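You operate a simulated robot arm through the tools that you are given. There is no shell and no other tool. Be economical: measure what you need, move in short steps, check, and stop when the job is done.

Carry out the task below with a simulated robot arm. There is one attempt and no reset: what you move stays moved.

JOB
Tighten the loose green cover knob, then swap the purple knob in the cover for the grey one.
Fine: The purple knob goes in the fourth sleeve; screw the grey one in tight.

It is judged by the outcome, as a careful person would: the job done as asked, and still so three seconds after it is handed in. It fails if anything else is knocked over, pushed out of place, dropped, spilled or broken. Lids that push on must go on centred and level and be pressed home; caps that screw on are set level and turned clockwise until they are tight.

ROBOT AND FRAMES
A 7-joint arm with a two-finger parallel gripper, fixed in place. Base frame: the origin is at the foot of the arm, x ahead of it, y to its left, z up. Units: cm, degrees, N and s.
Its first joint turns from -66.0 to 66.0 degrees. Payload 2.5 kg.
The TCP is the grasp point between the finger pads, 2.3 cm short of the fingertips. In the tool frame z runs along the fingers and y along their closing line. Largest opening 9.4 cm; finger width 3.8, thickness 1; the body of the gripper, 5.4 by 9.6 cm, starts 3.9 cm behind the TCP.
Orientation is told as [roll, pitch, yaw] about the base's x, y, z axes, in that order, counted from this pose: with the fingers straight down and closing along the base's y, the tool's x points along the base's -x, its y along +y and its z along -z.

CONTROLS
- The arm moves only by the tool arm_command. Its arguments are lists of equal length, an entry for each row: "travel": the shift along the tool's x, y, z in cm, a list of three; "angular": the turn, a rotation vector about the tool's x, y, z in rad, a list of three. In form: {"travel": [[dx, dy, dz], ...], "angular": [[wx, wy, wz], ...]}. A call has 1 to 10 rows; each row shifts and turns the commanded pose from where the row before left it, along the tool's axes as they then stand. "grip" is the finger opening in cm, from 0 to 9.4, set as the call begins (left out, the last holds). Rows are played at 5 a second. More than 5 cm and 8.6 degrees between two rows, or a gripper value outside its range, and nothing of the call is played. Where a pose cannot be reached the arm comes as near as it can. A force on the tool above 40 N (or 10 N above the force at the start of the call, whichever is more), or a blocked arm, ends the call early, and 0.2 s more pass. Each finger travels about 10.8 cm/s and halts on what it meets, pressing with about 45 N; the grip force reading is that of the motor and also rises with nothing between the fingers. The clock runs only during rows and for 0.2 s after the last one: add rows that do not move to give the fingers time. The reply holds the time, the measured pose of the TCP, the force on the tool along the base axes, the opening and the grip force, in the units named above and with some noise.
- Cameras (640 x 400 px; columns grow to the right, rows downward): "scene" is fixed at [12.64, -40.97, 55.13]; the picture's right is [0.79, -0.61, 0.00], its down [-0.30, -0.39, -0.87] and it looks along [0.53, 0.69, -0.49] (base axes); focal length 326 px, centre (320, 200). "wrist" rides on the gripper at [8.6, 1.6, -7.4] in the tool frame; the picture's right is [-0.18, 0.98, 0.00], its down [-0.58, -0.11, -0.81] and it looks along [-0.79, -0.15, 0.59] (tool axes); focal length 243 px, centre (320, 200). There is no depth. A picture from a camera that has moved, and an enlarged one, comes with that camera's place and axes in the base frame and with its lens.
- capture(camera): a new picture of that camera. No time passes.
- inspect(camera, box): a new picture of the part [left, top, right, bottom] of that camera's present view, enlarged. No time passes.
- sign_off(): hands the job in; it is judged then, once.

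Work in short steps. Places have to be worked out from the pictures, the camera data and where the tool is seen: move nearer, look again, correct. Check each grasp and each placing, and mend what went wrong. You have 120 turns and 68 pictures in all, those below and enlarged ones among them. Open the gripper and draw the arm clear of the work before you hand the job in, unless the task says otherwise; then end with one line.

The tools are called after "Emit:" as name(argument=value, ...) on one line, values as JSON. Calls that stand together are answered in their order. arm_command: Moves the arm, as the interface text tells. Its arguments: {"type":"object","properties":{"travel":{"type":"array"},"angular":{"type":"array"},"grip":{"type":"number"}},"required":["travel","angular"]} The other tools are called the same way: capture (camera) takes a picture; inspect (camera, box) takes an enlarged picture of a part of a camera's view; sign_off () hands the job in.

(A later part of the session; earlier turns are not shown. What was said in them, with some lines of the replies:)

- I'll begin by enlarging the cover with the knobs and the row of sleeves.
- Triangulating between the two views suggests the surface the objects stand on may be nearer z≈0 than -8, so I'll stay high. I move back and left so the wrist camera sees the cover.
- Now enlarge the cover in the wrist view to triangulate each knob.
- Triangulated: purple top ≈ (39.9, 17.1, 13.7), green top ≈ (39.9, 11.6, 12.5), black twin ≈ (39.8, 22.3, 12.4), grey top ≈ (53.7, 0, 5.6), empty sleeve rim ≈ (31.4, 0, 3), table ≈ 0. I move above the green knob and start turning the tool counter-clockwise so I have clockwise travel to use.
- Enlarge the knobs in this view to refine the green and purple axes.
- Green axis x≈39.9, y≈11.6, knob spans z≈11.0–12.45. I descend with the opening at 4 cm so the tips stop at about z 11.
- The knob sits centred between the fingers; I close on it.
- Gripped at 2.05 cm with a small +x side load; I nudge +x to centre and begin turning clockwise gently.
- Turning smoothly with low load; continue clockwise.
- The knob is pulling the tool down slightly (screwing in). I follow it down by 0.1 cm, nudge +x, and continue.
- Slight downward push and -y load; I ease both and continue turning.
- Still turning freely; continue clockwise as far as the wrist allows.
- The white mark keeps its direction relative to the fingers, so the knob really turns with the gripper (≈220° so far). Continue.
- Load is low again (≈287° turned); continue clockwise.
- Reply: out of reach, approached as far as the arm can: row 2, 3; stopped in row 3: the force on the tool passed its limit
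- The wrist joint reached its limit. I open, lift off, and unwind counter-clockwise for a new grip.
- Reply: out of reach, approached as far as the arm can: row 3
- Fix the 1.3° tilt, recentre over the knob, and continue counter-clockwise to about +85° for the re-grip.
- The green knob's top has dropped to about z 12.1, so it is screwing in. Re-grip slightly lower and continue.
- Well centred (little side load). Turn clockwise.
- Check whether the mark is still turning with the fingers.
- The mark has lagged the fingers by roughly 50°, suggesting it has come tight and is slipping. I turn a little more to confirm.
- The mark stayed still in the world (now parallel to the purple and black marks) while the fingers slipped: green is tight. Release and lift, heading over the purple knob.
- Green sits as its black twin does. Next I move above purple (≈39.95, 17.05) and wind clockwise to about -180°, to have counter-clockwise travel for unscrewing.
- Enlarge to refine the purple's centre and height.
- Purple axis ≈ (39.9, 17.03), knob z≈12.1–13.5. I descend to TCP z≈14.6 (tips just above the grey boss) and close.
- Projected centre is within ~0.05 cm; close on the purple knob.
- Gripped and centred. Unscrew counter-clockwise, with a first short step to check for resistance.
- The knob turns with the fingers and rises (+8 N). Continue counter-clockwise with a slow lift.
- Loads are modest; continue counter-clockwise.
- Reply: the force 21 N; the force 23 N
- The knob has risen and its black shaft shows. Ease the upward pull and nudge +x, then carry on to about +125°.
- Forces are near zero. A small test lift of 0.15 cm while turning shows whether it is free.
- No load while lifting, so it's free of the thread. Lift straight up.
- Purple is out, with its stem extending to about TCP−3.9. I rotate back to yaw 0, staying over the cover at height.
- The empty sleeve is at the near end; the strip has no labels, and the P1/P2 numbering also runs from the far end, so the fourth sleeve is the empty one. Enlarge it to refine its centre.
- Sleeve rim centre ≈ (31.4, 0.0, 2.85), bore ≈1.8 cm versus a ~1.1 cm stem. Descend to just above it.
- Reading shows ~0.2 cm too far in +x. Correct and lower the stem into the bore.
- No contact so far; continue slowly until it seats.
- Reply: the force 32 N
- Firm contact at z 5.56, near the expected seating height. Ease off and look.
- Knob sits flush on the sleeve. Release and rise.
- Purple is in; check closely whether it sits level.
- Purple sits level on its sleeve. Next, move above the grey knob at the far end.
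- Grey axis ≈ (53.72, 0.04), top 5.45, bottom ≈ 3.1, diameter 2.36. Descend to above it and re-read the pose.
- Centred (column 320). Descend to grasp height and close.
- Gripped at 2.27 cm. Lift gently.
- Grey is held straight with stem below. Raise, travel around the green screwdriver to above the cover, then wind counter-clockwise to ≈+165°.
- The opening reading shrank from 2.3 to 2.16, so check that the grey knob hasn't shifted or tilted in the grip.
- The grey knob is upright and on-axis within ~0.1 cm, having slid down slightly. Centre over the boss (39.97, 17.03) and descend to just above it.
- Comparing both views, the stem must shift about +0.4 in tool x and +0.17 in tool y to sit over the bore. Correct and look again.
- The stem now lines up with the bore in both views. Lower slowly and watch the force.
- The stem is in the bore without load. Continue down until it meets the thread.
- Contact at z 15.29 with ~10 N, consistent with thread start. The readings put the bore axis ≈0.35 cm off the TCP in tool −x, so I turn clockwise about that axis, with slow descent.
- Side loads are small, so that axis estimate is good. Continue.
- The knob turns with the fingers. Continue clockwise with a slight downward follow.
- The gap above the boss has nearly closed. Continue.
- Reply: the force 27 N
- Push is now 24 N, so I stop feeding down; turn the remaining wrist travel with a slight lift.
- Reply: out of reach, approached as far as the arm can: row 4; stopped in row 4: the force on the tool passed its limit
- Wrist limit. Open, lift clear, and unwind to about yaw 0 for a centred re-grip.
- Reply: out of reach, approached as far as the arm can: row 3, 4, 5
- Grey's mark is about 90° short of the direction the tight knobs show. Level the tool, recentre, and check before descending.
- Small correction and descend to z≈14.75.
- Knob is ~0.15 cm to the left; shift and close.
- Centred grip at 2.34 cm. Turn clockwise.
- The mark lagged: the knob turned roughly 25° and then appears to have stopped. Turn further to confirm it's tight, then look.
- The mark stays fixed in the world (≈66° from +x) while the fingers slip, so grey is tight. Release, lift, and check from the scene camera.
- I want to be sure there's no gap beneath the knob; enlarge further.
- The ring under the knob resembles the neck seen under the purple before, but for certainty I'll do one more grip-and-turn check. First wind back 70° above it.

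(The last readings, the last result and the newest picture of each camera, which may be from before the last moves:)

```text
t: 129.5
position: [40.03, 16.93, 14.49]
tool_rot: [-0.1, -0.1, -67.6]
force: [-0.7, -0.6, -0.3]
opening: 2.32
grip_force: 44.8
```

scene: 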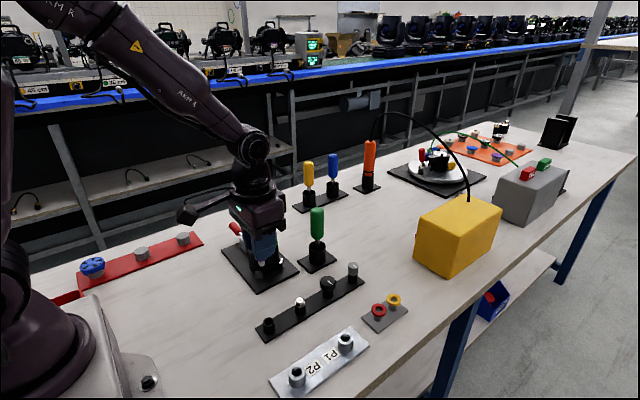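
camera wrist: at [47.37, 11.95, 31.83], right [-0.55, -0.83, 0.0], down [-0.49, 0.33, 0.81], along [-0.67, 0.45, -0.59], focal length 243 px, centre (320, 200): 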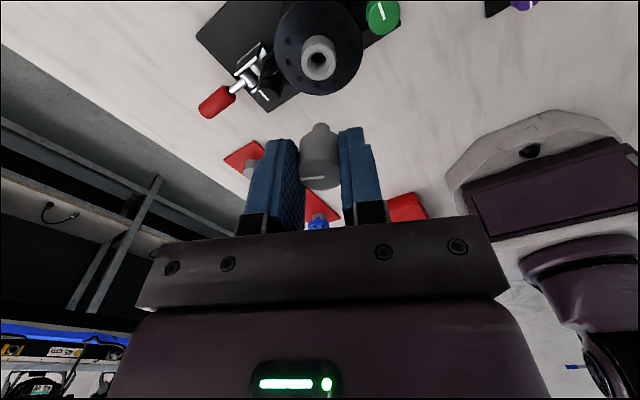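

Centred grip; turn 48° clockwise once more and compare the mark.

Emit:
arm_command(travel=[[0, 0, 0], [0, 0, 0], [0, 0, 0], [0, 0, 0], [0, 0, 0], [0, 0, 0], [0, 0, 0], [0, 0, 0], [0, 0, 0]], angular=[[0, 0, 0.105], [0, 0, 0.105], [0, 0, 0.105], [0, 0, 0.105], [0, 0, 0.105], [0, 0, 0.105], [0, 0, 0.105], [0, 0, 0.105], [0, 0, 0]])

Emit:
inspect(camera="wrist", box=[240, 80, 400, 200])

```text
t: 131.5
position: [39.98, 16.96, 14.31]
tool_rot: [0.0, -0.2, -115.8]
force: [0.7, -1.2, 0.3]
opening: 2.32
grip_force: 44.6
```

```text
3.33 times, centred on (320, 140) of wrist
camera zoom: at [45.15, 24.06, 21.81], right [0.81, -0.59, 0.0], down [-0.35, -0.47, 0.81], along [-0.48, -0.65, -0.59], focal length 809 px, centre (320, 400)
```

zoom: 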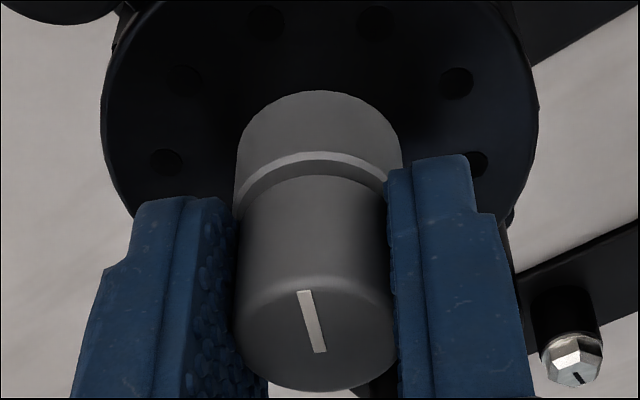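

The mark stayed put again (≈64–66°): grey is tight. Release and draw the arm clear.

Emit:
arm_command(travel=[[0, 0, 0], [0, 0, 0], [0, 0, -1], [0, 0, -2], [0, 0, -4], [0, 0, -4], [0, 0, -4], [0, 0, -3], [0, 0, 0]], angular=[[0, 0, 0], [0, 0, 0], [0, 0, 0], [0, 0, 0], [0, 0, 0], [0, 0, 0], [0, 0, 0], [0, 0, 0], [0, 0, 0]], grip=5)

Emit:
capture(camera="scene")

```text
t: 133.5
position: [39.92, 17.25, 32.37]
tool_rot: [0.1, -0.1, -115.6]
force: [0.3, 0.2, -0.3]
opening: 4.98
grip_force: 0.0
```

```text
2 pictures are left
```

scene: 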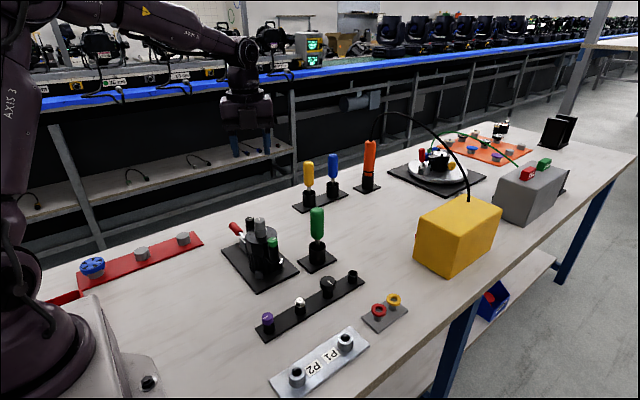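

Everything is in place and the arm is clear, so I hand the job in.

Emit:
sign_off()

```text
The job is handed in.
```

The green cover knob is tight, the purple knob is in the empty sleeve at the robot's end of the strip, and the grey knob is screwed into the cover until the fingers slipped on it; the sleeves carry no numbers, so I took that empty one as the fourth.
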